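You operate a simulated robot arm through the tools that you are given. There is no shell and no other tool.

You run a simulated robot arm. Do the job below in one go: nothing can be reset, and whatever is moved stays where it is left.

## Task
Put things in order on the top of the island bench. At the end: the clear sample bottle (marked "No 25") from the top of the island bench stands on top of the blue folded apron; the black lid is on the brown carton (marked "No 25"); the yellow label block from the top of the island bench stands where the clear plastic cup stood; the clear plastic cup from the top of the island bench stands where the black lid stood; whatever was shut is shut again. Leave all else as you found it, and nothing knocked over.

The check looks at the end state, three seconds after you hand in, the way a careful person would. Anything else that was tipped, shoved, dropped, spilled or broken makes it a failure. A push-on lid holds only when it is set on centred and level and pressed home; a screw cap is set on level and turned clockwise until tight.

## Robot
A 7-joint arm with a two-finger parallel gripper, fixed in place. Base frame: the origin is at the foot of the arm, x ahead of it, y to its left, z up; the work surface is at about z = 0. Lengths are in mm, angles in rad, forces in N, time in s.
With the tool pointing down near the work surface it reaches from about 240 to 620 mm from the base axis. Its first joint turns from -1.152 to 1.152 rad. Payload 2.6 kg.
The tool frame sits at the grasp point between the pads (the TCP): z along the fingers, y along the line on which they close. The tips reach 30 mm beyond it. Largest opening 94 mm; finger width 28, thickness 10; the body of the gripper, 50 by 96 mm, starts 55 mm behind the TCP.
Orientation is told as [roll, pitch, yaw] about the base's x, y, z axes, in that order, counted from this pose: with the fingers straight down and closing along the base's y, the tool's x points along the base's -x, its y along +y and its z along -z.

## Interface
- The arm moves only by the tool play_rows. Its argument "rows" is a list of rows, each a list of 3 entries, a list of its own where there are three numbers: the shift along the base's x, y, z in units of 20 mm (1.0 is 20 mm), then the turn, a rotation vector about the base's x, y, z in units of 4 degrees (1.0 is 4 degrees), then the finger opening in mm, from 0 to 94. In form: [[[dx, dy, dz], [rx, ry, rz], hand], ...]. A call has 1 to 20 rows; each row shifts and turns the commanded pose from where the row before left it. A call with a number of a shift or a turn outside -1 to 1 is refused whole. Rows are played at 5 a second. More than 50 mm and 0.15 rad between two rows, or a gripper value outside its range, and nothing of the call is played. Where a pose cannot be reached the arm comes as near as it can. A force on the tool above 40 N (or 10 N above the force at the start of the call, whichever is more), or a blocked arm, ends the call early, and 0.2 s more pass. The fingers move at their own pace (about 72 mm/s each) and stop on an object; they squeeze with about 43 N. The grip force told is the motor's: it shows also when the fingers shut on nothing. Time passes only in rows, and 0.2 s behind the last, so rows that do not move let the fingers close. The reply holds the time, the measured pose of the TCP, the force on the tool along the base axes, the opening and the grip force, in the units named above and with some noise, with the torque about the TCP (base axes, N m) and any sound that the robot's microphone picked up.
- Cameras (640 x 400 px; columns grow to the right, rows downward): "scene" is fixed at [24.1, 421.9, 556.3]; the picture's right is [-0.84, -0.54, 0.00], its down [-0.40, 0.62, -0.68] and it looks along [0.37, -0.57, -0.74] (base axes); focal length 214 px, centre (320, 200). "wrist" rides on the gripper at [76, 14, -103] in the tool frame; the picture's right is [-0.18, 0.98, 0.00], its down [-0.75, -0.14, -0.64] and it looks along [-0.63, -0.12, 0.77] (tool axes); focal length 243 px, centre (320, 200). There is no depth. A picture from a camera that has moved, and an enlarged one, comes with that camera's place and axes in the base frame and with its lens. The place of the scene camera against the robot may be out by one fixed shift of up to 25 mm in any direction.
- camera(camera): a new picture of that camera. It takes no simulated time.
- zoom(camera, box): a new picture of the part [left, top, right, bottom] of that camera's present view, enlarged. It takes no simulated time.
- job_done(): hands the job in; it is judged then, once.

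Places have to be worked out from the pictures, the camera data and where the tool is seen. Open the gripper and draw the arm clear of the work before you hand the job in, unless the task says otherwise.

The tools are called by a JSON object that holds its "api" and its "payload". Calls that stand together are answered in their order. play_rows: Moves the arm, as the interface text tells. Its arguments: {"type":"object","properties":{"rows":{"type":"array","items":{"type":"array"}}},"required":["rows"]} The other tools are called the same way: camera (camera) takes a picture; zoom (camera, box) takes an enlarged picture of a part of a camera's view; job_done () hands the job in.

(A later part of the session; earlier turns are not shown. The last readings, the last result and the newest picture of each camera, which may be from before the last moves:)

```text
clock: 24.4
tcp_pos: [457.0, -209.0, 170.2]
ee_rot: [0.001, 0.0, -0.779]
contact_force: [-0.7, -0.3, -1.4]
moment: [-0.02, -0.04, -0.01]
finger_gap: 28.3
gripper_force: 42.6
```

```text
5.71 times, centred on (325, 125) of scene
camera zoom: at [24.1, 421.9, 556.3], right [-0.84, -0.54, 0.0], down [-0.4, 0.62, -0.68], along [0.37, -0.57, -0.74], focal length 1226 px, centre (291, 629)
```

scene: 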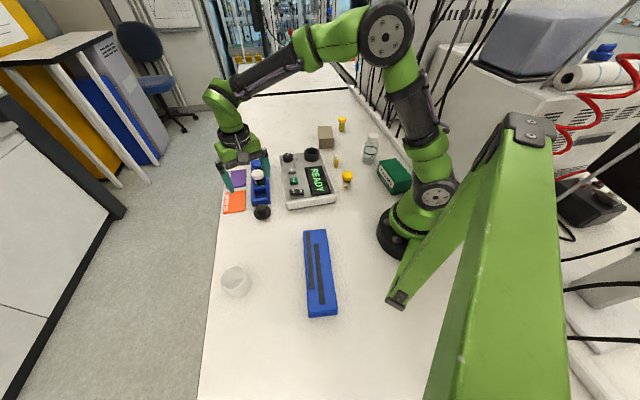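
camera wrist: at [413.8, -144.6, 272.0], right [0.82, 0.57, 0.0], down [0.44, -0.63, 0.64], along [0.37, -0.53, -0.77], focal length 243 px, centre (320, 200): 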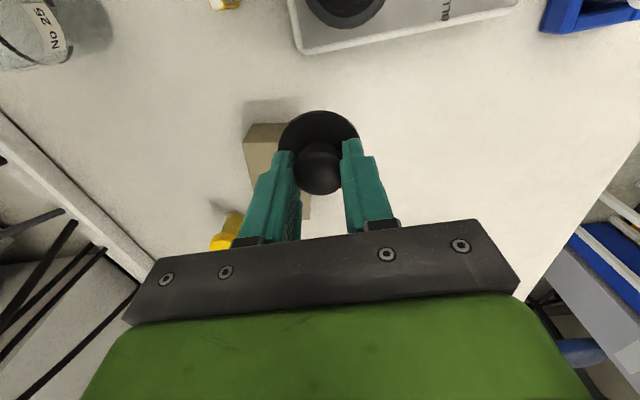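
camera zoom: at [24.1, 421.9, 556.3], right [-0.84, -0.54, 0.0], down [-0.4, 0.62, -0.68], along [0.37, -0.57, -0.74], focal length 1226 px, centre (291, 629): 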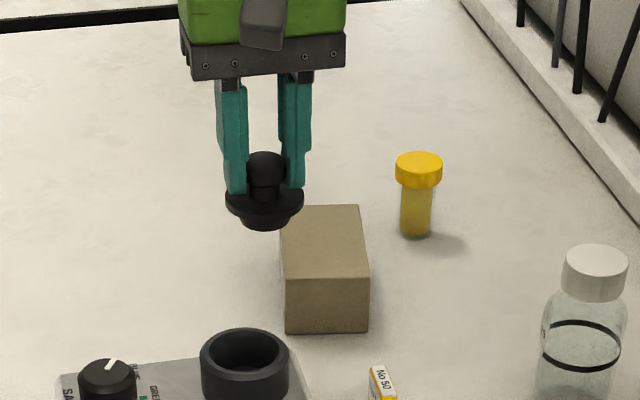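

The carton's corners agree with my earlier fix: centre (472.6,-308.8), top at z=46. I'll move the lid over it and come down to about 20 mm above the top.

{"api": "play_rows", "payload": {"rows": [[[0.13, -0.832, 0], [0, 0, 0], 20], [[0.13, -0.832, 0], [0, 0, 0], 20], [[0.13, -0.832, 0], [0, 0, 0], 20], [[0.13, -0.832, 0], [0, 0, 0], 20], [[0.13, -0.832, 0], [0, 0, 0], 20], [[0.13, -0.832, 0], [0, 0, 0], 20], [[0, 0, -0.7], [0, 0, 0], 20], [[0, 0, -0.7], [0, 0, 0], 20], [[0, 0, -0.7], [0, 0, 0], 20], [[0, 0, -0.3], [0, 0, 0], 20], [[0, 0, 0], [0, 0, 0], 20]]}}

{"api": "zoom", "payload": {"camera": "wrist", "box": [220, 60, 420, 240]}}

{"api": "zoom", "payload": {"camera": "scene", "box": [290, 90, 360, 160]}}

```text
clock: 26.8
tcp_pos: [476.6, -308.1, 124.2]
ee_rot: [0.0, 0.0, -0.78]
contact_force: [-0.6, -0.1, -0.9]
moment: [0.0, -0.01, -0.02]
finger_gap: 28.2
gripper_force: 42.9
```

```text
2.22 times, centred on (320, 150) of wrist
camera zoom: at [432.6, -243.8, 226.2], right [0.82, 0.57, 0.0], down [0.44, -0.63, 0.64], along [0.37, -0.53, -0.77], focal length 539 px, centre (320, 311)
```

zoom: 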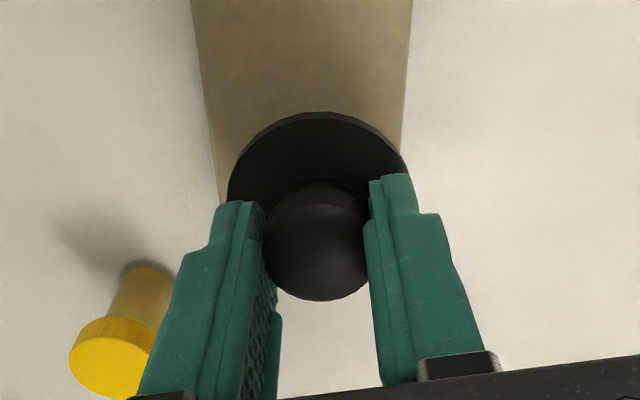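

```text
5.71 times, centred on (325, 125) of scene
camera zoom: at [24.1, 421.9, 556.3], right [-0.84, -0.54, 0.0], down [-0.4, 0.62, -0.68], along [0.37, -0.57, -0.74], focal length 1226 px, centre (291, 629)
```

zoom: 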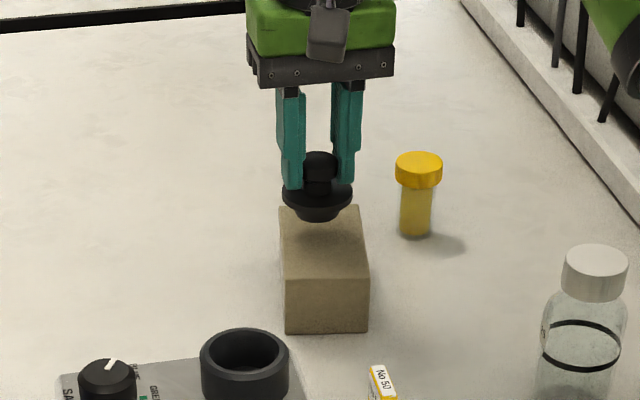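

The TCP reads about 4 mm too far in +x from the carton's centreline. I'll correct that and descend to just above contact.

{"api": "play_rows", "payload": {"rows": [[[-0.2, -0.06, 0], [0, 0, 0], 20], [[0, 0, -0.4], [0, 0, 0], 20], [[0, 0, -0.4], [0, 0, 0], 20], [[0, 0, -0.3], [0, 0, 0], 20], [[0, 0, 0], [0, 0, 0], 20]]}}

{"api": "zoom", "payload": {"camera": "wrist", "box": [220, 60, 420, 240]}}

{"api": "zoom", "payload": {"camera": "scene", "box": [300, 100, 360, 160]}}

```text
clock: 28.0
tcp_pos: [471.7, -309.7, 102.5]
ee_rot: [0.0, -0.002, -0.78]
contact_force: [-1.8, 1.1, 9.3]
moment: [0.03, 0.09, 0.02]
finger_gap: 28.2
gripper_force: 43.2
```

```text
2.22 times, centred on (320, 150) of wrist
camera zoom: at [427.1, -246.0, 205.2], right [0.82, 0.57, 0.0], down [0.44, -0.63, 0.64], along [0.37, -0.53, -0.77], focal length 539 px, centre (320, 311)
```

zoom: 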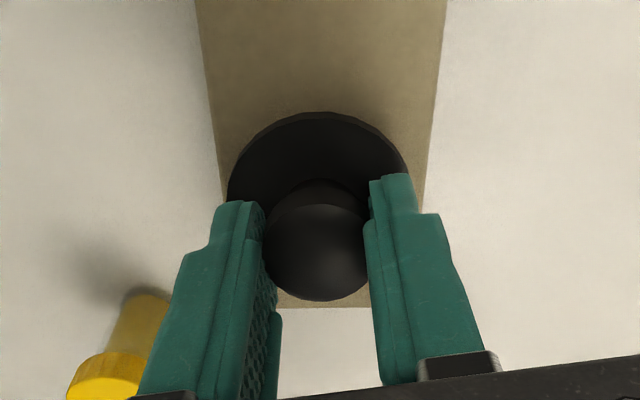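

```text
6.67 times, centred on (330, 130) of scene
camera zoom: at [24.1, 421.9, 556.3], right [-0.84, -0.54, 0.0], down [-0.4, 0.62, -0.68], along [0.37, -0.57, -0.74], focal length 1430 px, centre (253, 667)
```

zoom: 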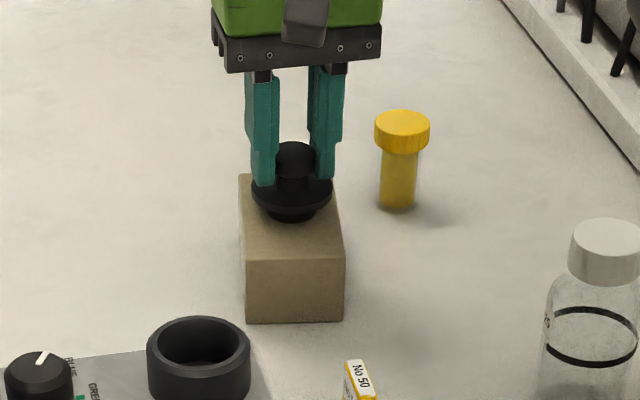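

Contact: 9 N upward at z=102.5, with the lid centred on the carton. I'll ease up slightly to relieve the push, then open the fingers gently.

{"api": "play_rows", "payload": {"rows": [[[0, 0, 0.04], [0, 0, 0], 20], [[0, 0, 0], [0, 0, 0], 20]]}}

```text
clock: 28.6
tcp_pos: [470.9, -310.8, 103.7]
ee_rot: [0.0, 0.001, -0.779]
contact_force: [1.6, -1.5, 4.0]
moment: [-0.06, -0.08, -0.01]
finger_gap: 28.1
gripper_force: 42.6
```

The force is down to 4 N, so the lid is resting on the carton. I'll open the fingers now.

{"api": "play_rows", "payload": {"rows": [[[0, 0, 0], [0, 0, 0], 34], [[0, 0, 0], [0, 0, 0], 42], [[0, 0, 0], [0, 0, 0], 50], [[0, 0, 0], [0, 0, 0], 56], [[0, 0, 0], [0, 0, 0], 56]]}}

{"api": "zoom", "payload": {"camera": "wrist", "box": [220, 60, 420, 240]}}

{"api": "zoom", "payload": {"camera": "scene", "box": [300, 100, 360, 160]}}

```text
clock: 29.8
tcp_pos: [471.2, -310.2, 103.5]
ee_rot: [0.001, 0.001, -0.78]
contact_force: [-0.5, 0.1, 0.9]
moment: [-0.01, -0.02, 0.0]
finger_gap: 56.2
gripper_force: 0.0
```

```text
2.22 times, centred on (320, 150) of wrist
camera zoom: at [427.1, -245.4, 205.4], right [0.82, 0.57, 0.0], down [0.44, -0.63, 0.64], along [0.37, -0.53, -0.77], focal length 539 px, centre (320, 311)
```

zoom: 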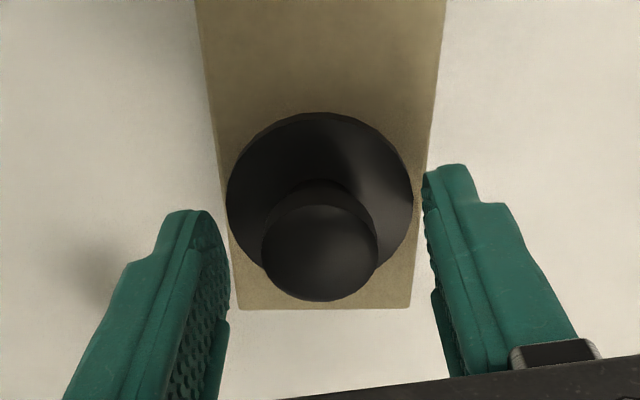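

```text
6.67 times, centred on (330, 130) of scene
camera zoom: at [24.1, 421.9, 556.3], right [-0.84, -0.54, 0.0], down [-0.4, 0.62, -0.68], along [0.37, -0.57, -0.74], focal length 1430 px, centre (253, 667)
```

zoom: 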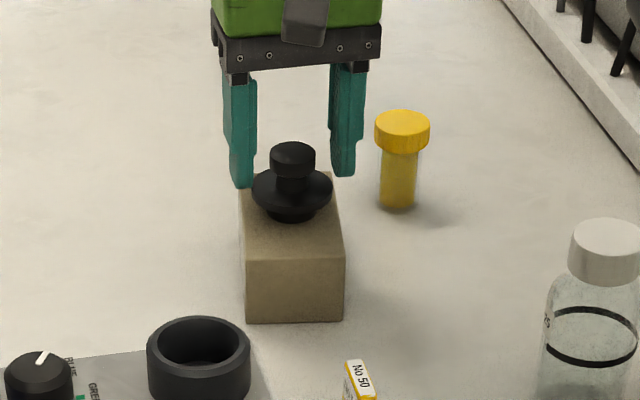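

The lid stands centred on the carton. I'll lift straight up and travel back toward the cup.

{"api": "play_rows", "payload": {"rows": [[[0, 0, 0.5], [0, 0, 0], 56], [[0, 0, 0.95], [0, 0, 0], 56], [[0, 0, 0.95], [0, 0, 0], 56], [[0, 0, 0.95], [0, 0, 0], 70], [[0, 0, 0.95], [0, 0, 0], 80], [[0, 0, 0.95], [0, 0, 0], 80], [[-0.2, 0.97, 0], [0, 0, 0.3], 80], [[-0.2, 0.97, 0], [0, 0, 0.3], 80], [[-0.2, 0.97, 0], [0, 0, 0.3], 80], [[-0.2, 0.97, 0], [0, 0, 0.3], 80], [[-0.2, 0.97, 0], [0, 0, 0.3], 80], [[-0.2, 0.97, 0], [0, 0, 0.3], 80], [[-0.2, 0.97, 0], [0, 0, 0.3], 80], [[-0.2, 0.97, 0], [0, 0, 0.3], 80], [[-0.2, 0.97, 0], [0, 0, 0.3], 80], [[-0.2, 0.97, 0], [0, 0, 0.3], 80], [[-0.2, 0.97, 0], [0, 0, 0.3], 80], [[-0.2, 0.97, 0], [0, 0, 0.3], 80], [[-0.2, 0.97, 0], [0, 0, 0.3], 80], [[-0.2, 0.97, 0], [0, 0, 0.3], 80]]}}

{"api": "zoom", "payload": {"camera": "scene", "box": [240, 90, 400, 220]}}

```text
clock: 34.0
tcp_pos: [414.7, -38.1, 207.0]
ee_rot: [0.0, 0.001, -0.484]
contact_force: [-0.3, -0.1, -0.3]
moment: [-0.01, 0.01, -0.02]
finger_gap: 80.0
gripper_force: 0.1
```

```text
3.08 times, centred on (320, 155) of scene
camera zoom: at [24.1, 421.9, 556.3], right [-0.84, -0.54, 0.0], down [-0.4, 0.62, -0.68], along [0.37, -0.57, -0.74], focal length 660 px, centre (320, 338)
```

zoom: 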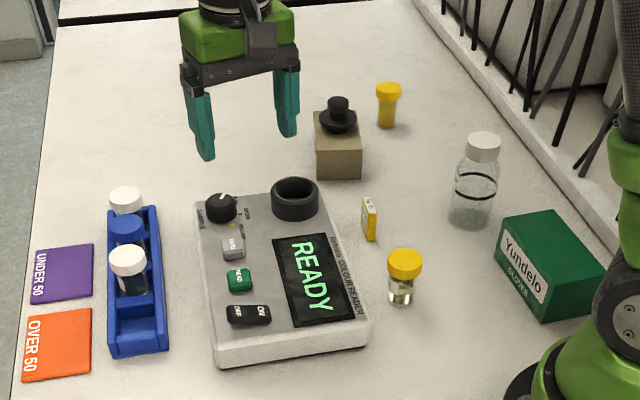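

The lid is standing on the carton and everything else is undisturbed. I'll continue over to the cup.

{"api": "play_rows", "payload": {"rows": [[[-0.28, 0.98, 0], [0, 0, 0.346], 80], [[-0.28, 0.98, 0], [0, 0, 0.346], 80], [[-0.28, 0.98, 0], [0, 0, 0.346], 80], [[-0.28, 0.98, 0], [0, 0, 0.346], 80], [[-0.28, 0.98, 0], [0, 0, 0.346], 80], [[-0.28, 0.98, 0], [0, 0, 0.346], 80], [[-0.28, 0.98, 0], [0, 0, 0.346], 80], [[-0.28, 0.98, 0], [0, 0, 0.346], 80], [[-0.28, 0.98, 0], [0, 0, 0.346], 80], [[-0.28, 0.98, 0], [0, 0, 0.346], 80], [[-0.28, 0.98, 0], [0, 0, 0.346], 80], [[-0.28, 0.98, 0], [0, 0, 0.346], 80], [[-0.28, 0.98, -0.2], [0, 0, 0.346], 80], [[-0.28, 0.98, -0.2], [0, 0, 0.346], 80], [[-0.28, 0.98, -0.2], [0, 0, 0.346], 80], [[-0.28, 0.98, -0.2], [0, 0, 0.346], 80], [[-0.28, 0.98, -0.2], [0, 0, 0.346], 80], [[-0.28, 0.98, -0.2], [0, 0, 0.346], 80], [[-0.28, 0.98, -0.2], [0, 0, 0.346], 80], [[-0.28, 0.98, -0.2], [0, 0, 0.346], 80]]}}

{"api": "camera", "payload": {"camera": "wrist"}}

{"api": "zoom", "payload": {"camera": "wrist", "box": [240, 20, 400, 200]}}

```text
clock: 38.2
tcp_pos: [303.7, 353.3, 174.6]
ee_rot: [-0.001, 0.0, -0.003]
contact_force: [0.3, -0.9, -0.8]
moment: [0.04, 0.01, 0.03]
finger_gap: 79.9
gripper_force: 0.1
```

```text
taken
camera wrist: at [228.2, 368.0, 276.2], right [0.19, 0.98, 0.0], down [0.75, -0.14, 0.64], along [0.63, -0.12, -0.77], focal length 243 px, centre (320, 200)
```

wrist: 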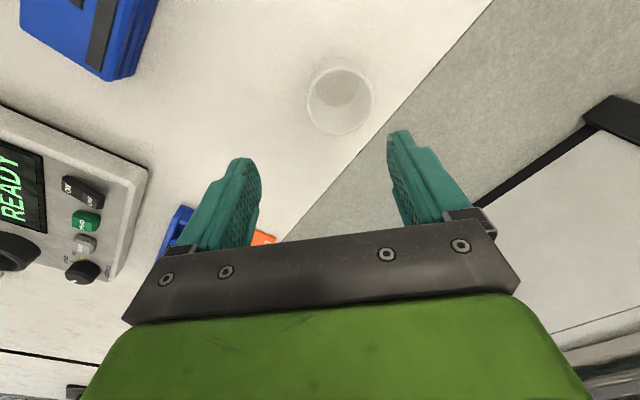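

```text
2.22 times, centred on (320, 110) of wrist
camera zoom: at [228.2, 368.0, 276.2], right [0.19, 0.98, 0.0], down [0.75, -0.14, 0.64], along [0.63, -0.12, -0.77], focal length 539 px, centre (320, 400)
```

zoom: 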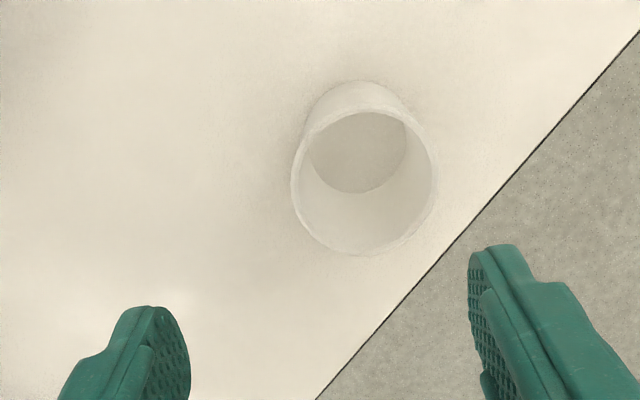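

The cup fix from this new angle agrees: (301,372.5), with the rim at z≈60. I'll line up over it and descend partway.

{"api": "play_rows", "payload": {"rows": [[[-0.034, 0.24, -0.7], [0, 0, 0], 80], [[-0.034, 0.24, -0.7], [0, 0, 0], 80], [[-0.034, 0.24, -0.7], [0, 0, 0], 80], [[-0.034, 0.24, -0.7], [0, 0, 0], 80], [[0, 0, 0], [0, 0, 0], 80]]}}

{"api": "camera", "payload": {"camera": "wrist"}}

{"api": "zoom", "payload": {"camera": "scene", "box": [190, 220, 300, 310]}}

```text
clock: 39.4
tcp_pos: [300.7, 372.5, 118.2]
ee_rot: [0.001, 0.001, -0.005]
contact_force: [0.2, -0.4, -0.6]
moment: [0.0, 0.0, 0.03]
finger_gap: 79.9
gripper_force: 0.0
```

```text
taken
camera wrist: at [226.1, 387.6, 220.5], right [0.19, 0.98, 0.0], down [0.75, -0.14, 0.64], along [0.63, -0.12, -0.77], focal length 243 px, centre (320, 200)
```

wrist: 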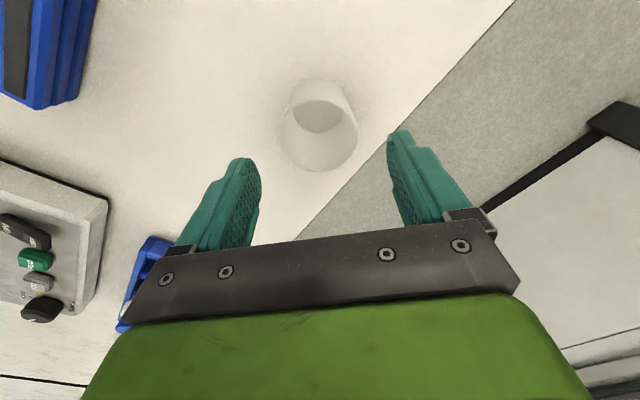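

```text
4.44 times, centred on (245, 265) of scene
camera zoom: at [24.1, 421.9, 556.3], right [-0.84, -0.54, 0.0], down [-0.4, 0.62, -0.68], along [0.37, -0.57, -0.74], focal length 953 px, centre (653, -89)
```

zoom: 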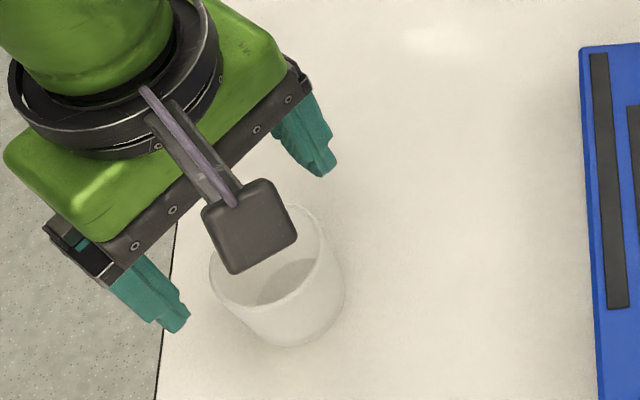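

The cup is centred between the fingers, with about 11 mm of clearance each side. I'll descend to z≈40.

{"api": "play_rows", "payload": {"rows": [[[0, 0, -0.75], [0, 0, 0], 80], [[0, 0, -0.75], [0, 0, 0], 80], [[0, 0, -0.75], [0, 0, 0], 80], [[0, 0, -0.75], [0, 0, 0], 80], [[0, 0, -0.85], [0, 0, 0], 80], [[0, 0, 0], [0, 0, 0], 80]]}}

{"api": "camera", "payload": {"camera": "wrist"}}

{"api": "zoom", "payload": {"camera": "scene", "box": [190, 220, 300, 310]}}

```text
clock: 40.8
tcp_pos: [298.6, 372.3, 41.5]
ee_rot: [0.0, 0.002, -0.002]
contact_force: [-0.1, 0.0, -0.2]
moment: [-0.01, 0.0, -0.02]
finger_gap: 80.3
gripper_force: 0.2
```

```text
taken
camera wrist: at [223.6, 389.2, 144.3], right [0.19, 0.98, 0.0], down [0.75, -0.14, 0.64], along [0.63, -0.12, -0.77], focal length 243 px, centre (320, 200)
```

wrist: 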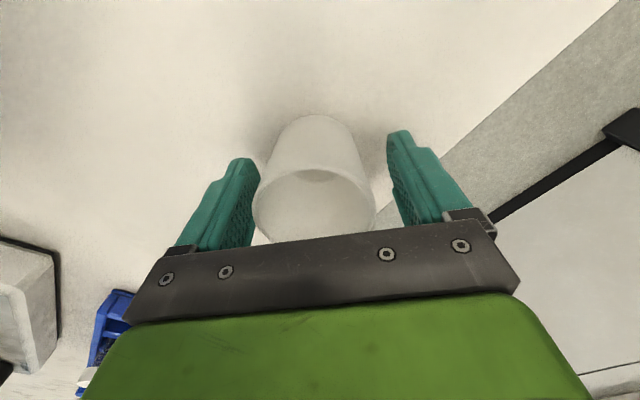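

```text
4.44 times, centred on (245, 265) of scene
camera zoom: at [24.1, 421.9, 556.3], right [-0.84, -0.54, 0.0], down [-0.4, 0.62, -0.68], along [0.37, -0.57, -0.74], focal length 953 px, centre (653, -89)
```

zoom: 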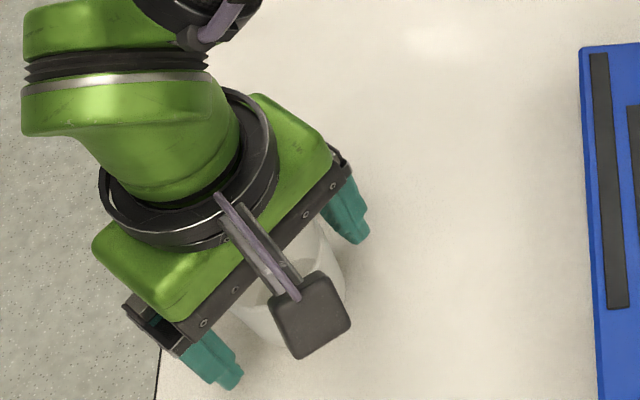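

The cup is between the fingers, about 2 mm off centre. I'll close slowly to find contact without squeezing hard.

{"api": "play_rows", "payload": {"rows": [[[0, 0, 0], [0, 0, 0], 66], [[0, 0, 0], [0, 0, 0], 62], [[0, 0, 0], [0, 0, 0], 60], [[0, 0, 0], [0, 0, 0], 58], [[0, 0, 0], [0, 0, 0], 57], [[0, 0, 0], [0, 0, 0], 57]]}}

{"api": "zoom", "payload": {"camera": "wrist", "box": [220, 80, 420, 250]}}

```text
clock: 42.2
tcp_pos: [299.3, 373.8, 43.9]
ee_rot: [0.001, 0.0, -0.003]
contact_force: [0.6, 0.2, 0.4]
moment: [0.02, -0.02, -0.03]
finger_gap: 57.9
gripper_force: 0.7
```

```text
2.35 times, centred on (320, 165) of wrist
camera zoom: at [223.7, 389.2, 144.5], right [0.19, 0.98, 0.0], down [0.75, -0.14, 0.64], along [0.63, -0.12, -0.77], focal length 571 px, centre (320, 282)
```

zoom: 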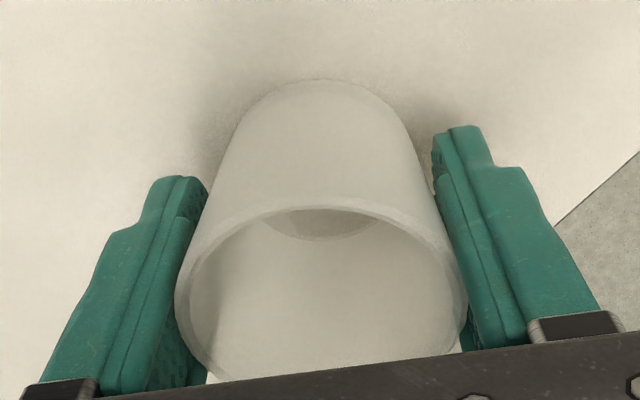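

The gap is 57.9 mm with almost no force, so the fingers are just touching the rim. I'll close a little more, watching the grip force.

{"api": "play_rows", "payload": {"rows": [[[0, 0, 0], [0, 0, 0], 56], [[0, 0, 0], [0, 0, 0], 55], [[0, 0, 0], [0, 0, 0], 55]]}}

```text
clock: 43.0
tcp_pos: [298.8, 374.2, 42.6]
ee_rot: [-0.001, 0.0, -0.002]
contact_force: [-0.5, 0.2, 0.7]
moment: [-0.01, -0.06, 0.0]
finger_gap: 56.3
gripper_force: 43.0
```

The grip is now firm at 56.3 mm. I'll check that the cup looks intact before lifting.

{"api": "zoom", "payload": {"camera": "wrist", "box": [220, 80, 420, 250]}}

{"api": "play_rows", "payload": {"rows": [[[0, 0, 0], [0, 0, 0], 55.5], [[0, 0, 0], [0, 0, 0], 55.5]]}}

```text
2.35 times, centred on (320, 165) of wrist
camera zoom: at [223.7, 389.3, 144.5], right [0.19, 0.98, 0.0], down [0.75, -0.14, 0.64], along [0.63, -0.12, -0.77], focal length 571 px, centre (320, 282)
```

zoom: 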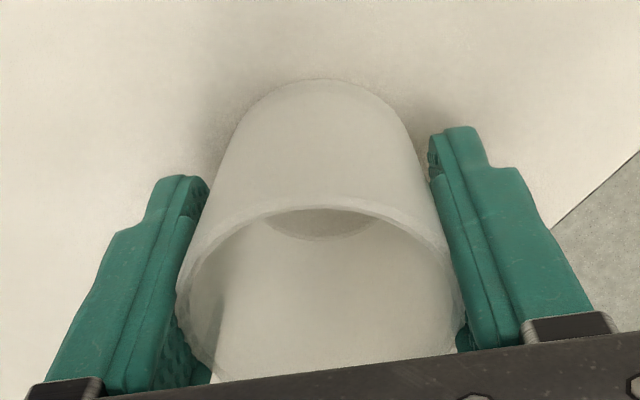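

```text
clock: 43.6
tcp_pos: [299.1, 374.5, 43.1]
ee_rot: [-0.001, -0.002, -0.002]
contact_force: [-0.5, -0.3, 2.5]
moment: [0.0, 0.04, -0.01]
finger_gap: 56.7
gripper_force: 31.4
```

The cup is intact and held with about 31 N at a command of 55.5. I'll lift it straight up.

{"api": "play_rows", "payload": {"rows": [[[0, 0, 0.25], [0, 0, 0], 55.5], [[0, 0, 0.5], [0, 0, 0], 55.5], [[0, 0, 0.8], [0, 0, 0], 55.5], [[0, 0, 0.9], [0, 0, 0], 55.5], [[0, 0, 0.9], [0, 0, 0], 55.5], [[0, 0, 0.9], [0, 0, 0], 55.5], [[0, 0, 0.5], [0, 0, 0], 55.5], [[0, 0, 0], [0, 0, 0], 55.5]]}}

{"api": "zoom", "payload": {"camera": "scene", "box": [180, 200, 300, 310]}}

{"api": "zoom", "payload": {"camera": "wrist", "box": [220, 80, 420, 250]}}

```text
clock: 45.4
tcp_pos: [299.8, 372.8, 138.5]
ee_rot: [0.0, -0.001, -0.004]
contact_force: [-0.1, 0.0, -0.5]
moment: [0.04, 0.01, 0.01]
finger_gap: 56.4
gripper_force: 30.7
```

```text
3.64 times, centred on (240, 255) of scene
camera zoom: at [24.1, 421.9, 556.3], right [-0.84, -0.54, 0.0], down [-0.4, 0.62, -0.68], along [0.37, -0.57, -0.74], focal length 780 px, centre (611, 0)
```

zoom: 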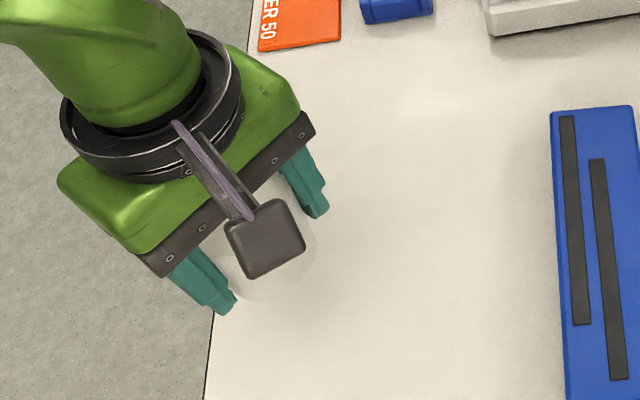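

```text
2.35 times, centred on (320, 165) of wrist
camera zoom: at [225.7, 388.1, 239.6], right [0.19, 0.98, 0.0], down [0.75, -0.14, 0.64], along [0.63, -0.12, -0.77], focal length 571 px, centre (320, 282)
```

zoom: 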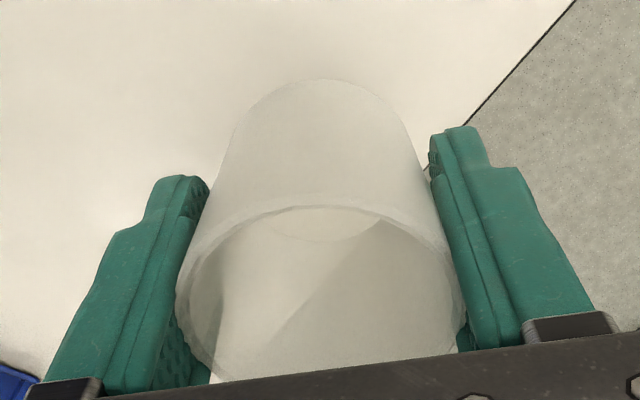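

The cup hangs level and unchanged in the gripper. I'll carry it to the lid's old place, turning the fingers parallel to the rack end.

{"api": "play_rows", "payload": {"rows": [[[0.456, -0.837, 0], [0, 0, -0.93], 55.5], [[0.456, -0.837, 0], [0, 0, -0.93], 55.5], [[0.456, -0.837, 0], [0, 0, -0.93], 55.5], [[0.456, -0.837, 0], [0, 0, -0.93], 55.5], [[0.456, -0.837, 0], [0, 0, -0.93], 55.5], [[0.456, -0.837, 0], [0, 0, -0.93], 55.5], [[0.456, -0.837, 0], [0, 0, -0.93], 55.5], [[0.456, -0.837, 0], [0, 0, -0.93], 55.5], [[0.456, -0.837, 0], [0, 0, -0.93], 55.5], [[0.456, -0.837, 0], [0, 0, -0.93], 55.5], [[0.456, -0.837, 0], [0, 0, -0.93], 55.5], [[0.456, -0.837, 0], [0, 0, -0.93], 55.5], [[0, 0, 0], [0, 0, 0], 55.5]]}}

{"api": "camera", "payload": {"camera": "wrist"}}

{"api": "zoom", "payload": {"camera": "scene", "box": [210, 140, 310, 230]}}

```text
clock: 48.2
tcp_pos: [409.0, 173.7, 136.1]
ee_rot: [0.0, -0.001, -0.785]
contact_force: [0.2, -0.7, 0.0]
moment: [-0.03, -0.02, 0.03]
finger_gap: 56.8
gripper_force: 7.1
```

```text
taken
camera wrist: at [366.3, 238.2, 238.3], right [0.82, 0.57, 0.0], down [0.43, -0.63, 0.64], along [0.36, -0.53, -0.77], focal length 243 px, centre (320, 200)
```

wrist: 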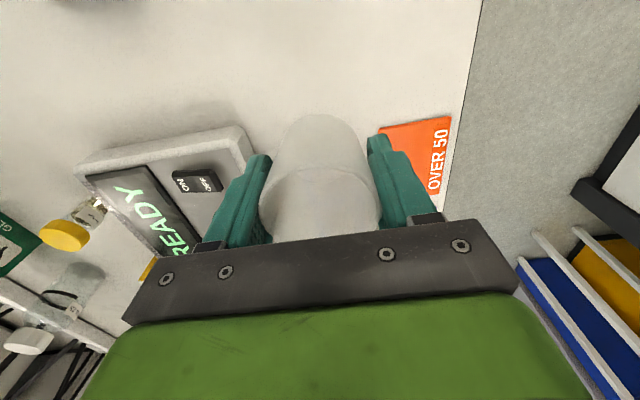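

```text
4.44 times, centred on (260, 185) of scene
camera zoom: at [24.1, 421.9, 556.3], right [-0.84, -0.54, 0.0], down [-0.4, 0.62, -0.68], along [0.37, -0.57, -0.74], focal length 953 px, centre (587, 267)
```

zoom: 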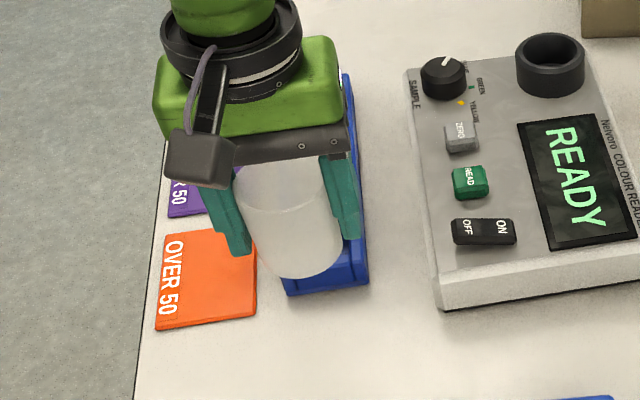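

The grip force reads lower, so I'll tighten slightly. The cup is now over the lid's old spot, so I'll nudge it about 1 mm and start the descent.

{"api": "play_rows", "payload": {"rows": [[[0.02, -0.06, 0], [0, 0, 0], 55], [[0, 0, -0.7], [0, 0, 0], 55], [[0, 0, -0.8], [0, 0, 0], 55], [[0, 0, -0.8], [0, 0, 0], 55], [[0, 0, -0.8], [0, 0, 0], 55], [[0, 0, -0.7], [0, 0, 0], 55], [[0, 0, -0.4], [0, 0, 0], 55], [[0, 0, 0], [0, 0, 0], 55]]}}

{"api": "camera", "payload": {"camera": "wrist"}}

{"api": "zoom", "payload": {"camera": "scene", "box": [210, 140, 310, 230]}}

```text
clock: 50.0
tcp_pos: [410.6, 172.2, 50.2]
ee_rot: [0.001, 0.0, -0.783]
contact_force: [0.5, 0.6, 0.4]
moment: [0.02, 0.0, -0.01]
finger_gap: 56.2
gripper_force: 43.1
```

```text
taken
camera wrist: at [367.5, 235.8, 153.5], right [0.82, 0.57, 0.0], down [0.43, -0.63, 0.64], along [0.36, -0.53, -0.77], focal length 243 px, centre (320, 200)
```

wrist: 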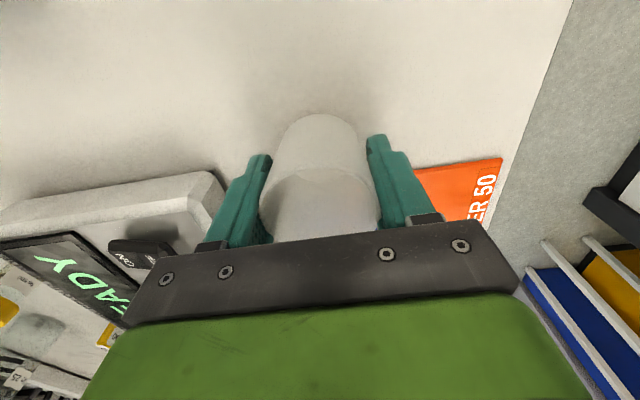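

```text
4.44 times, centred on (260, 185) of scene
camera zoom: at [24.1, 421.9, 556.3], right [-0.84, -0.54, 0.0], down [-0.4, 0.62, -0.68], along [0.37, -0.57, -0.74], focal length 953 px, centre (587, 267)
```

zoom: 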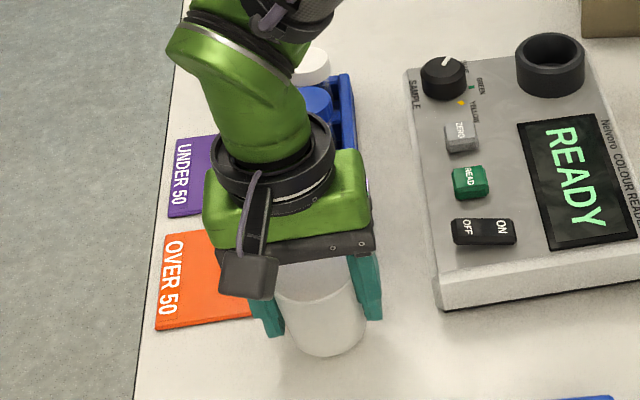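

The cup centre projects to (411.8,168), within 2 mm of the target. I'll lower to just above the bench and check the force.

{"api": "play_rows", "payload": {"rows": [[[-0.02, 0.06, -0.15], [0, 0, 0], 55], [[0, 0, -0.1], [0, 0, 0], 55], [[0, 0, 0], [0, 0, 0], 55]]}}

```text
clock: 50.8
tcp_pos: [410.2, 173.2, 45.5]
ee_rot: [0.0, -0.002, -0.784]
contact_force: [-0.2, 0.3, 0.0]
moment: [0.01, 0.02, -0.01]
finger_gap: 56.0
gripper_force: 42.8
```

There's no contact yet at z=45.5, so I'll lower in 1 mm steps.

{"api": "play_rows", "payload": {"rows": [[[0, 0, -0.05], [0, 0, 0], 55], [[0, 0, -0.05], [0, 0, 0], 55], [[0, 0, 0], [0, 0, 0], 55]]}}

```text
clock: 51.6
tcp_pos: [410.0, 172.6, 44.5]
ee_rot: [0.0, 0.001, -0.784]
contact_force: [-0.5, 0.6, -1.2]
moment: [0.01, 0.0, -0.04]
finger_gap: 56.3
gripper_force: 43.0
```

{"api": "play_rows", "payload": {"rows": [[[0, 0, -0.05], [0, 0, 0], 55], [[0, 0, 0], [0, 0, 0], 55]]}}

{"api": "zoom", "payload": {"camera": "scene", "box": [240, 180, 300, 230]}}

```text
clock: 52.2
tcp_pos: [410.7, 171.7, 44.7]
ee_rot: [0.0, 0.0, -0.785]
contact_force: [-1.3, 0.6, 0.0]
moment: [-0.02, 0.0, -0.01]
finger_gap: 56.1
gripper_force: 42.9
```

```text
8.00 times, centred on (270, 205) of scene
camera zoom: at [24.1, 421.9, 556.3], right [-0.84, -0.54, 0.0], down [-0.4, 0.62, -0.68], along [0.37, -0.57, -0.74], focal length 1716 px, centre (720, 160)
```

zoom: 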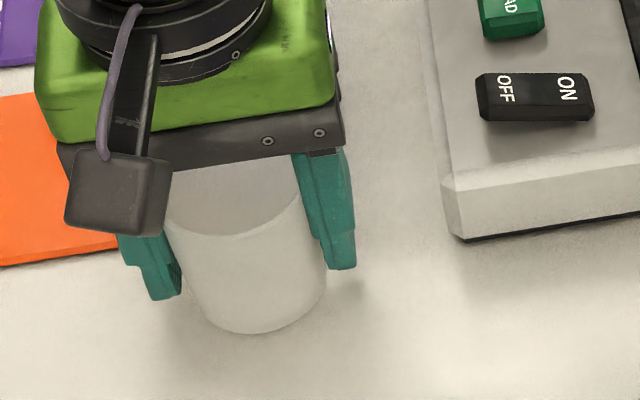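

The cup is very close but there's still no contact force, so I'll go on in small steps.

{"api": "play_rows", "payload": {"rows": [[[0, 0, -0.05], [0, 0, 0], 55], [[0, 0, -0.03], [0, 0, 0], 55], [[0, 0, 0], [0, 0, 0], 55]]}}

```text
clock: 53.0
tcp_pos: [409.2, 171.9, 42.0]
ee_rot: [0.001, 0.001, -0.784]
contact_force: [-0.2, -1.5, -0.2]
moment: [-0.03, 0.0, 0.02]
finger_gap: 56.0
gripper_force: 43.0
```

{"api": "play_rows", "payload": {"rows": [[[0, 0, -0.04], [0, 0, 0], 55], [[0, 0, 0], [0, 0, 0], 55]]}}

```text
clock: 53.6
tcp_pos: [409.3, 171.8, 41.8]
ee_rot: [0.0, -0.001, -0.783]
contact_force: [-2.6, -0.6, 7.0]
moment: [-0.08, 0.1, -0.01]
finger_gap: 56.3
gripper_force: 42.8
```

Contact at 7 N, so the cup is on the bench. I'll open gradually.

{"api": "play_rows", "payload": {"rows": [[[0, 0, 0.02], [0, 0, 0], 56], [[0, 0, 0], [0, 0, 0], 58], [[0, 0, 0], [0, 0, 0], 62], [[0, 0, 0], [0, 0, 0], 68], [[0, 0, 0], [0, 0, 0], 74], [[0, 0, 0], [0, 0, 0], 74]]}}

{"api": "zoom", "payload": {"camera": "wrist", "box": [220, 80, 420, 250]}}

{"api": "zoom", "payload": {"camera": "scene", "box": [240, 180, 300, 230]}}

```text
clock: 55.0
tcp_pos: [409.1, 172.6, 43.1]
ee_rot: [-0.001, 0.001, -0.783]
contact_force: [0.8, 0.3, -1.1]
moment: [0.0, 0.0, 0.0]
finger_gap: 74.0
gripper_force: 0.0
```

```text
2.35 times, centred on (320, 165) of wrist
camera zoom: at [365.9, 236.5, 144.6], right [0.82, 0.57, 0.0], down [0.43, -0.63, 0.64], along [0.36, -0.53, -0.77], focal length 571 px, centre (320, 282)
```

zoom: 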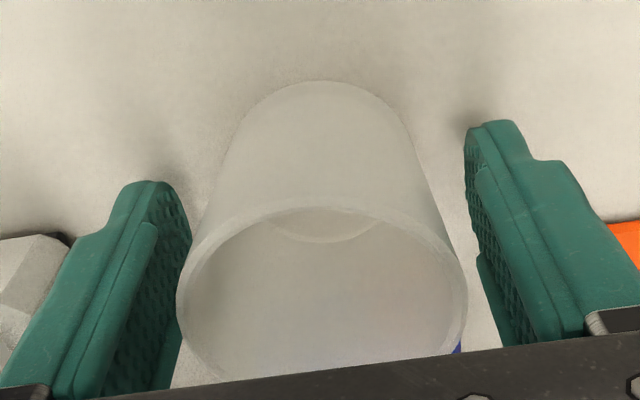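

```text
8.00 times, centred on (270, 205) of scene
camera zoom: at [24.1, 421.9, 556.3], right [-0.84, -0.54, 0.0], down [-0.4, 0.62, -0.68], along [0.37, -0.57, -0.74], focal length 1716 px, centre (720, 160)
```

zoom: 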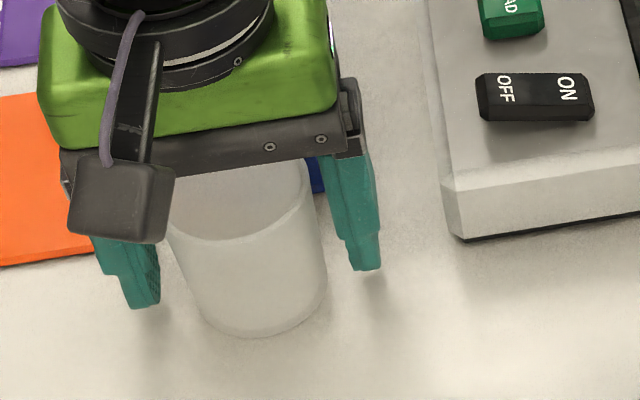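

The cup is standing where the lid stood. I'll lift clear and go over to the yellow label block near (345,-181).

{"api": "play_rows", "payload": {"rows": [[[0, 0, 0.4], [0, 0, 0], 74], [[0, 0, 0.9], [0, 0, 0], 74], [[0, 0, 0.95], [0, 0, 0], 74], [[0, 0, 0.95], [0, 0, 0], 74], [[0, 0, 0.95], [0, 0, 0], 74], [[0, 0, 0.95], [0, 0, 0], 74], [[0, 0, 0.95], [0, 0, 0], 74], [[-0.177, -0.98, 0], [0, 0, -0.036], 60], [[-0.177, -0.98, 0], [0, 0, -0.036], 60], [[-0.177, -0.98, 0], [0, 0, -0.036], 60], [[-0.177, -0.98, 0], [0, 0, -0.036], 60], [[-0.177, -0.98, 0], [0, 0, -0.036], 60], [[-0.177, -0.98, 0], [0, 0, -0.036], 60], [[-0.177, -0.98, 0], [0, 0, -0.036], 60], [[-0.177, -0.98, 0], [0, 0, -0.036], 60], [[-0.177, -0.98, 0], [0, 0, -0.036], 60], [[-0.177, -0.98, 0], [0, 0, -0.036], 60], [[0, 0, 0], [0, 0, 0], 60]]}}

{"api": "camera", "payload": {"camera": "wrist"}}

{"api": "zoom", "payload": {"camera": "scene", "box": [210, 140, 310, 230]}}

```text
clock: 58.8
tcp_pos: [375.4, -25.8, 163.4]
ee_rot: [0.0, 0.0, -0.807]
contact_force: [0.4, -0.6, 0.0]
moment: [-0.01, 0.01, -0.02]
finger_gap: 60.1
gripper_force: 0.0
```

```text
taken
camera wrist: at [332.8, 39.4, 266.9], right [0.84, 0.55, 0.0], down [0.42, -0.64, 0.64], along [0.35, -0.54, -0.77], focal length 243 px, centre (320, 200)
```

wrist: 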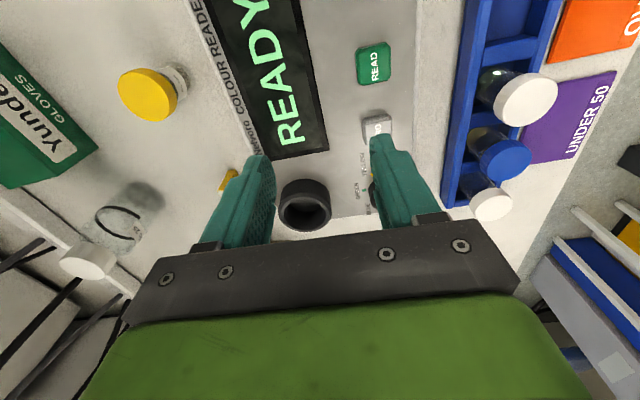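

```text
4.44 times, centred on (260, 185) of scene
camera zoom: at [24.1, 421.9, 556.3], right [-0.84, -0.54, 0.0], down [-0.4, 0.62, -0.68], along [0.37, -0.57, -0.74], focal length 953 px, centre (587, 267)
```

zoom: 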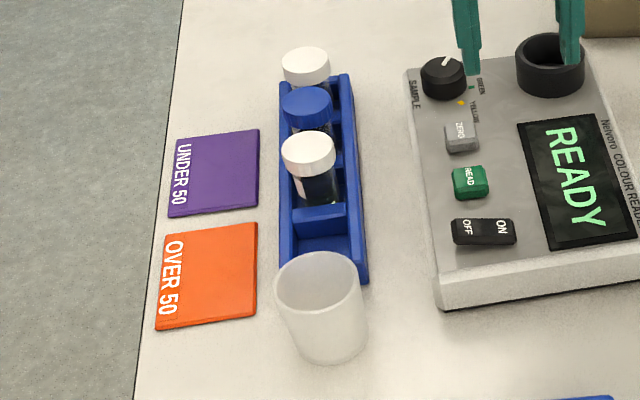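

The cup stands upright in the lid's old place. Next I'll go on to hover over the label block.

{"api": "play_rows", "payload": {"rows": [[[-0.1875, -0.968, 0], [0, 0, -0.04], 60], [[-0.1875, -0.968, 0], [0, 0, -0.04], 60], [[-0.1875, -0.968, 0], [0, 0, -0.04], 60], [[-0.1875, -0.968, 0], [0, 0, -0.04], 60], [[-0.1875, -0.968, 0], [0, 0, -0.04], 60], [[-0.1875, -0.968, 0], [0, 0, -0.04], 60], [[-0.1875, -0.968, -0.2], [0, 0, -0.04], 60], [[-0.1875, -0.968, -0.5], [0, 0, -0.04], 60], [[0, 0, -0.5], [0, 0, 0], 60], [[0, 0, -0.5], [0, 0, 0], 60], [[0, 0, 0], [0, 0, 0], 60]]}}

{"api": "camera", "payload": {"camera": "wrist"}}

{"api": "zoom", "payload": {"camera": "wrist", "box": [260, 60, 380, 180]}}

{"api": "zoom", "payload": {"camera": "scene", "box": [290, 100, 390, 200]}}

```text
clock: 61.2
tcp_pos: [344.0, -179.6, 129.9]
ee_rot: [-0.001, 0.0, -0.828]
contact_force: [-0.1, 0.8, -0.1]
moment: [0.0, 0.0, -0.01]
finger_gap: 60.0
gripper_force: 0.1
```

```text
taken
camera wrist: at [303.9, -113.2, 232.0], right [0.85, 0.53, 0.0], down [0.4, -0.65, 0.64], along [0.34, -0.55, -0.77], focal length 243 px, centre (320, 200)
```

wrist: 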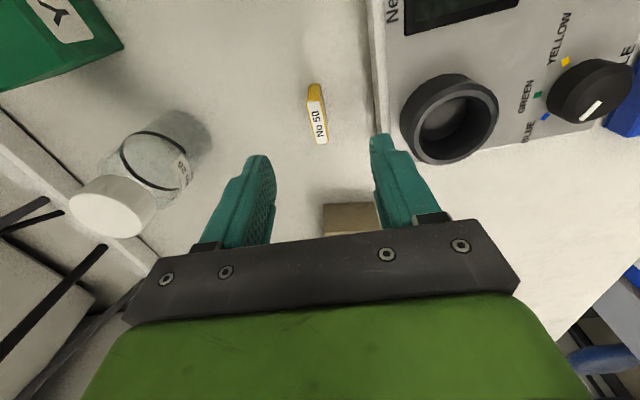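

```text
3.33 times, centred on (320, 120) of wrist
camera zoom: at [303.9, -113.2, 232.0], right [0.85, 0.53, 0.0], down [0.4, -0.65, 0.64], along [0.34, -0.55, -0.77], focal length 809 px, centre (320, 467)
```

zoom: 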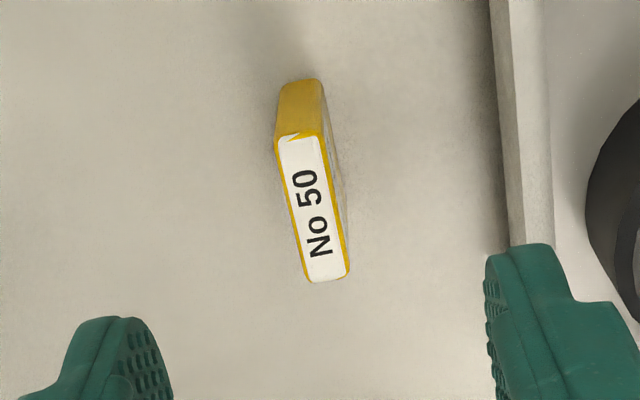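

```text
4.00 times, centred on (340, 150) of scene
camera zoom: at [24.1, 421.9, 556.3], right [-0.84, -0.54, 0.0], down [-0.4, 0.62, -0.68], along [0.37, -0.57, -0.74], focal length 858 px, centre (240, 400)
```

zoom: 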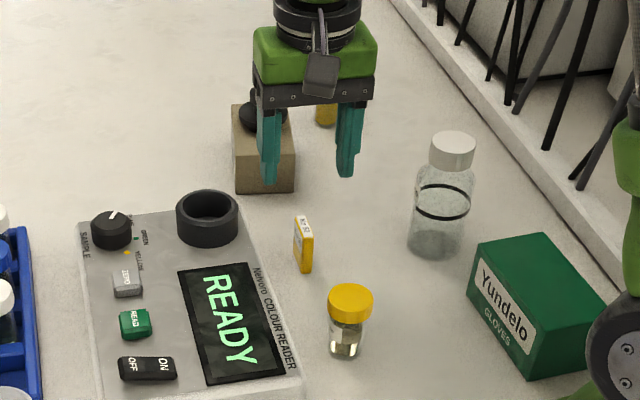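

The block is at (345.2,-181.7), aligned with the fingers to within half a degree. I'll descend straight around it.

{"api": "play_rows", "payload": {"rows": [[[0.06, -0.1, -0.5], [0, 0, 0], 46], [[0, 0, -0.8], [0, 0, 0], 46], [[0, 0, -0.9], [0, 0, 0], 46], [[0, 0, -0.9], [0, 0, 0], 46], [[0, 0, -0.9], [0, 0, 0], 46], [[0, 0, -0.7], [0, 0, 0], 46], [[0, 0, 0], [0, 0, 0], 46]]}}

{"api": "zoom", "payload": {"camera": "wrist", "box": [240, 100, 400, 240]}}

{"api": "zoom", "payload": {"camera": "scene", "box": [300, 120, 380, 190]}}

```text
clock: 62.8
tcp_pos: [344.3, -179.3, 33.8]
ee_rot: [0.0, -0.001, -0.83]
contact_force: [-0.7, 0.0, 0.6]
moment: [0.02, -0.01, 0.02]
finger_gap: 46.1
gripper_force: 0.0
```

```text
2.86 times, centred on (320, 170) of wrist
camera zoom: at [305.4, -113.6, 136.3], right [0.85, 0.53, 0.0], down [0.4, -0.65, 0.64], along [0.34, -0.55, -0.77], focal length 693 px, centre (320, 286)
```

zoom: 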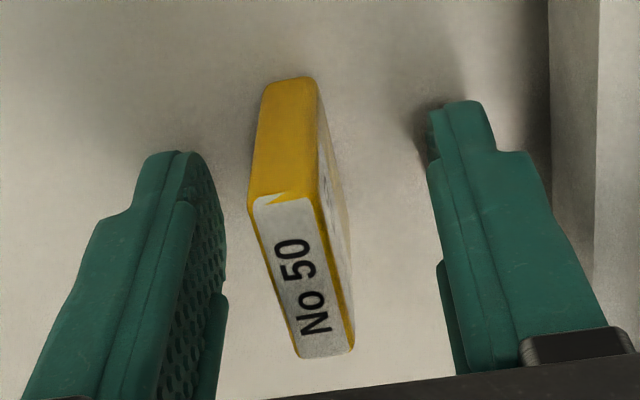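

```text
5.71 times, centred on (340, 155) of scene
camera zoom: at [24.1, 421.9, 556.3], right [-0.84, -0.54, 0.0], down [-0.4, 0.62, -0.68], along [0.37, -0.57, -0.74], focal length 1226 px, centre (206, 457)
```

zoom: 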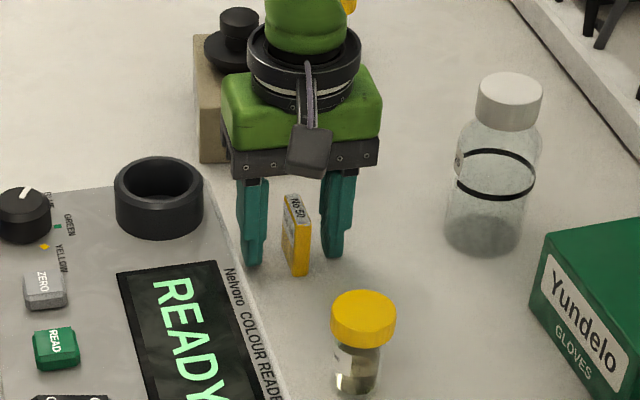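

The block sits about 3.5 mm off centre between the fingers, so I'll recentre before closing to avoid pushing it.

{"api": "play_rows", "payload": {"rows": [[[-0.13, -0.12, 0], [0, 0, 0], 46], [[0, 0, 0], [0, 0, 0], 30], [[0, 0, 0], [0, 0, 0], 20], [[0, 0, 0], [0, 0, 0], 20]]}}

{"api": "zoom", "payload": {"camera": "wrist", "box": [240, 100, 400, 240]}}

```text
clock: 63.8
tcp_pos: [343.3, -183.3, 33.6]
ee_rot: [-0.001, 0.0, -0.829]
contact_force: [0.6, 0.8, 0.1]
moment: [0.03, 0.0, 0.06]
finger_gap: 20.1
gripper_force: 0.0
```

```text
2.86 times, centred on (320, 170) of wrist
camera zoom: at [303.1, -116.8, 136.5], right [0.85, 0.53, 0.0], down [0.4, -0.65, 0.64], along [0.34, -0.55, -0.77], focal length 693 px, centre (320, 286)
```

zoom: 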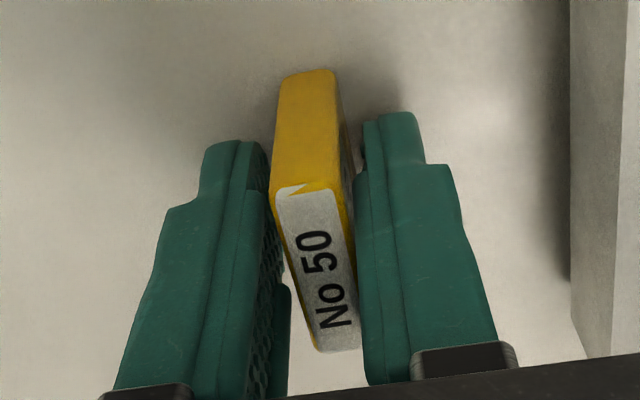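

The block is centred now. I'll close and grip it.

{"api": "play_rows", "payload": {"rows": [[[0, 0, 0], [0, 0, 0], 14], [[0, 0, 0], [0, 0, 0], 9], [[0, 0, 0], [0, 0, 0], 5], [[0, 0, 0], [0, 0, 0], 5]]}}

{"api": "zoom", "payload": {"camera": "wrist", "box": [240, 100, 400, 240]}}

```text
clock: 64.8
tcp_pos: [342.9, -183.6, 33.7]
ee_rot: [-0.001, 0.0, -0.831]
contact_force: [-1.2, 0.0, 0.5]
moment: [0.01, 0.02, -0.01]
finger_gap: 14.9
gripper_force: 42.8
```

```text
2.86 times, centred on (320, 170) of wrist
camera zoom: at [303.1, -116.8, 136.5], right [0.85, 0.53, 0.0], down [0.4, -0.65, 0.64], along [0.34, -0.55, -0.77], focal length 693 px, centre (320, 286)
```

zoom: 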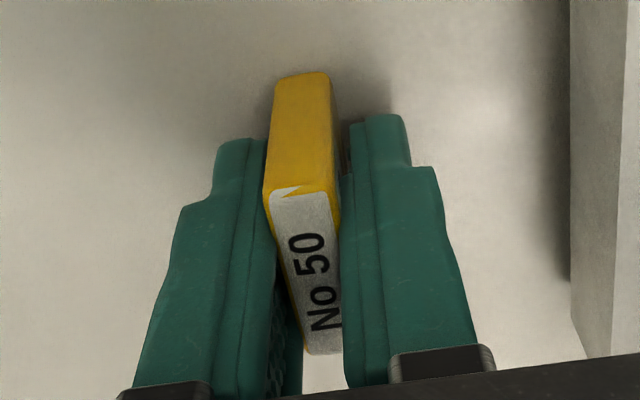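

The grip reads 14.9 mm at 43 N on the block, which still looks upright. I'll lift and check.

{"api": "play_rows", "payload": {"rows": [[[0, 0, 0.25], [0, 0, 0], 5], [[0, 0, 0.7], [0, 0, 0], 5], [[0, 0, 0.9], [0, 0, 0], 5], [[0, 0, 0.9], [0, 0, 0], 5], [[0, 0, 0.9], [0, 0, 0], 5], [[0, 0, 0.9], [0, 0, 0], 5], [[0, 0, 0.9], [0, 0, 0], 5], [[0, 0, 0], [0, 0, 0], 5]]}}

{"api": "zoom", "payload": {"camera": "wrist", "box": [240, 100, 400, 240]}}

{"api": "zoom", "payload": {"camera": "scene", "box": [300, 90, 380, 170]}}

```text
clock: 66.6
tcp_pos: [342.0, -184.1, 143.9]
ee_rot: [0.001, -0.001, -0.83]
contact_force: [0.0, -0.7, 0.4]
moment: [-0.01, 0.02, 0.03]
finger_gap: 15.0
gripper_force: 43.4
```

```text
2.86 times, centred on (320, 170) of wrist
camera zoom: at [300.8, -118.0, 247.0], right [0.85, 0.53, 0.0], down [0.41, -0.65, 0.64], along [0.34, -0.55, -0.77], focal length 693 px, centre (320, 286)
```

zoom: 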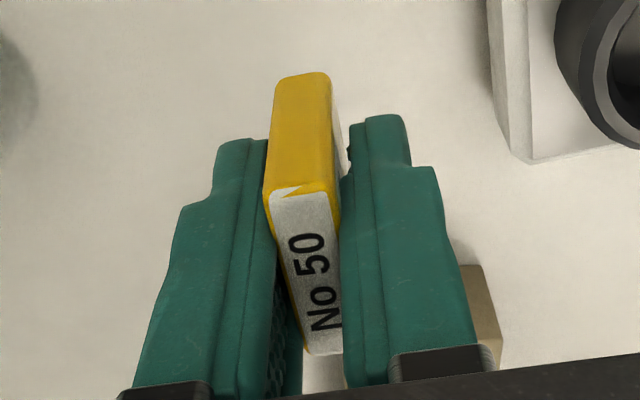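

```text
5.00 times, centred on (340, 130) of scene
camera zoom: at [24.1, 421.9, 556.3], right [-0.84, -0.54, 0.0], down [-0.4, 0.62, -0.68], along [0.37, -0.57, -0.74], focal length 1072 px, centre (220, 550)
```

zoom: 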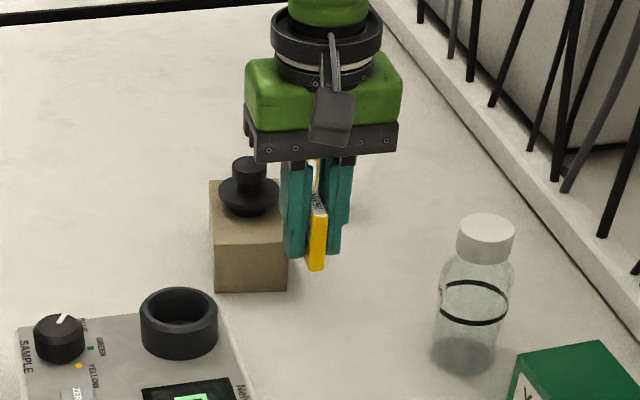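

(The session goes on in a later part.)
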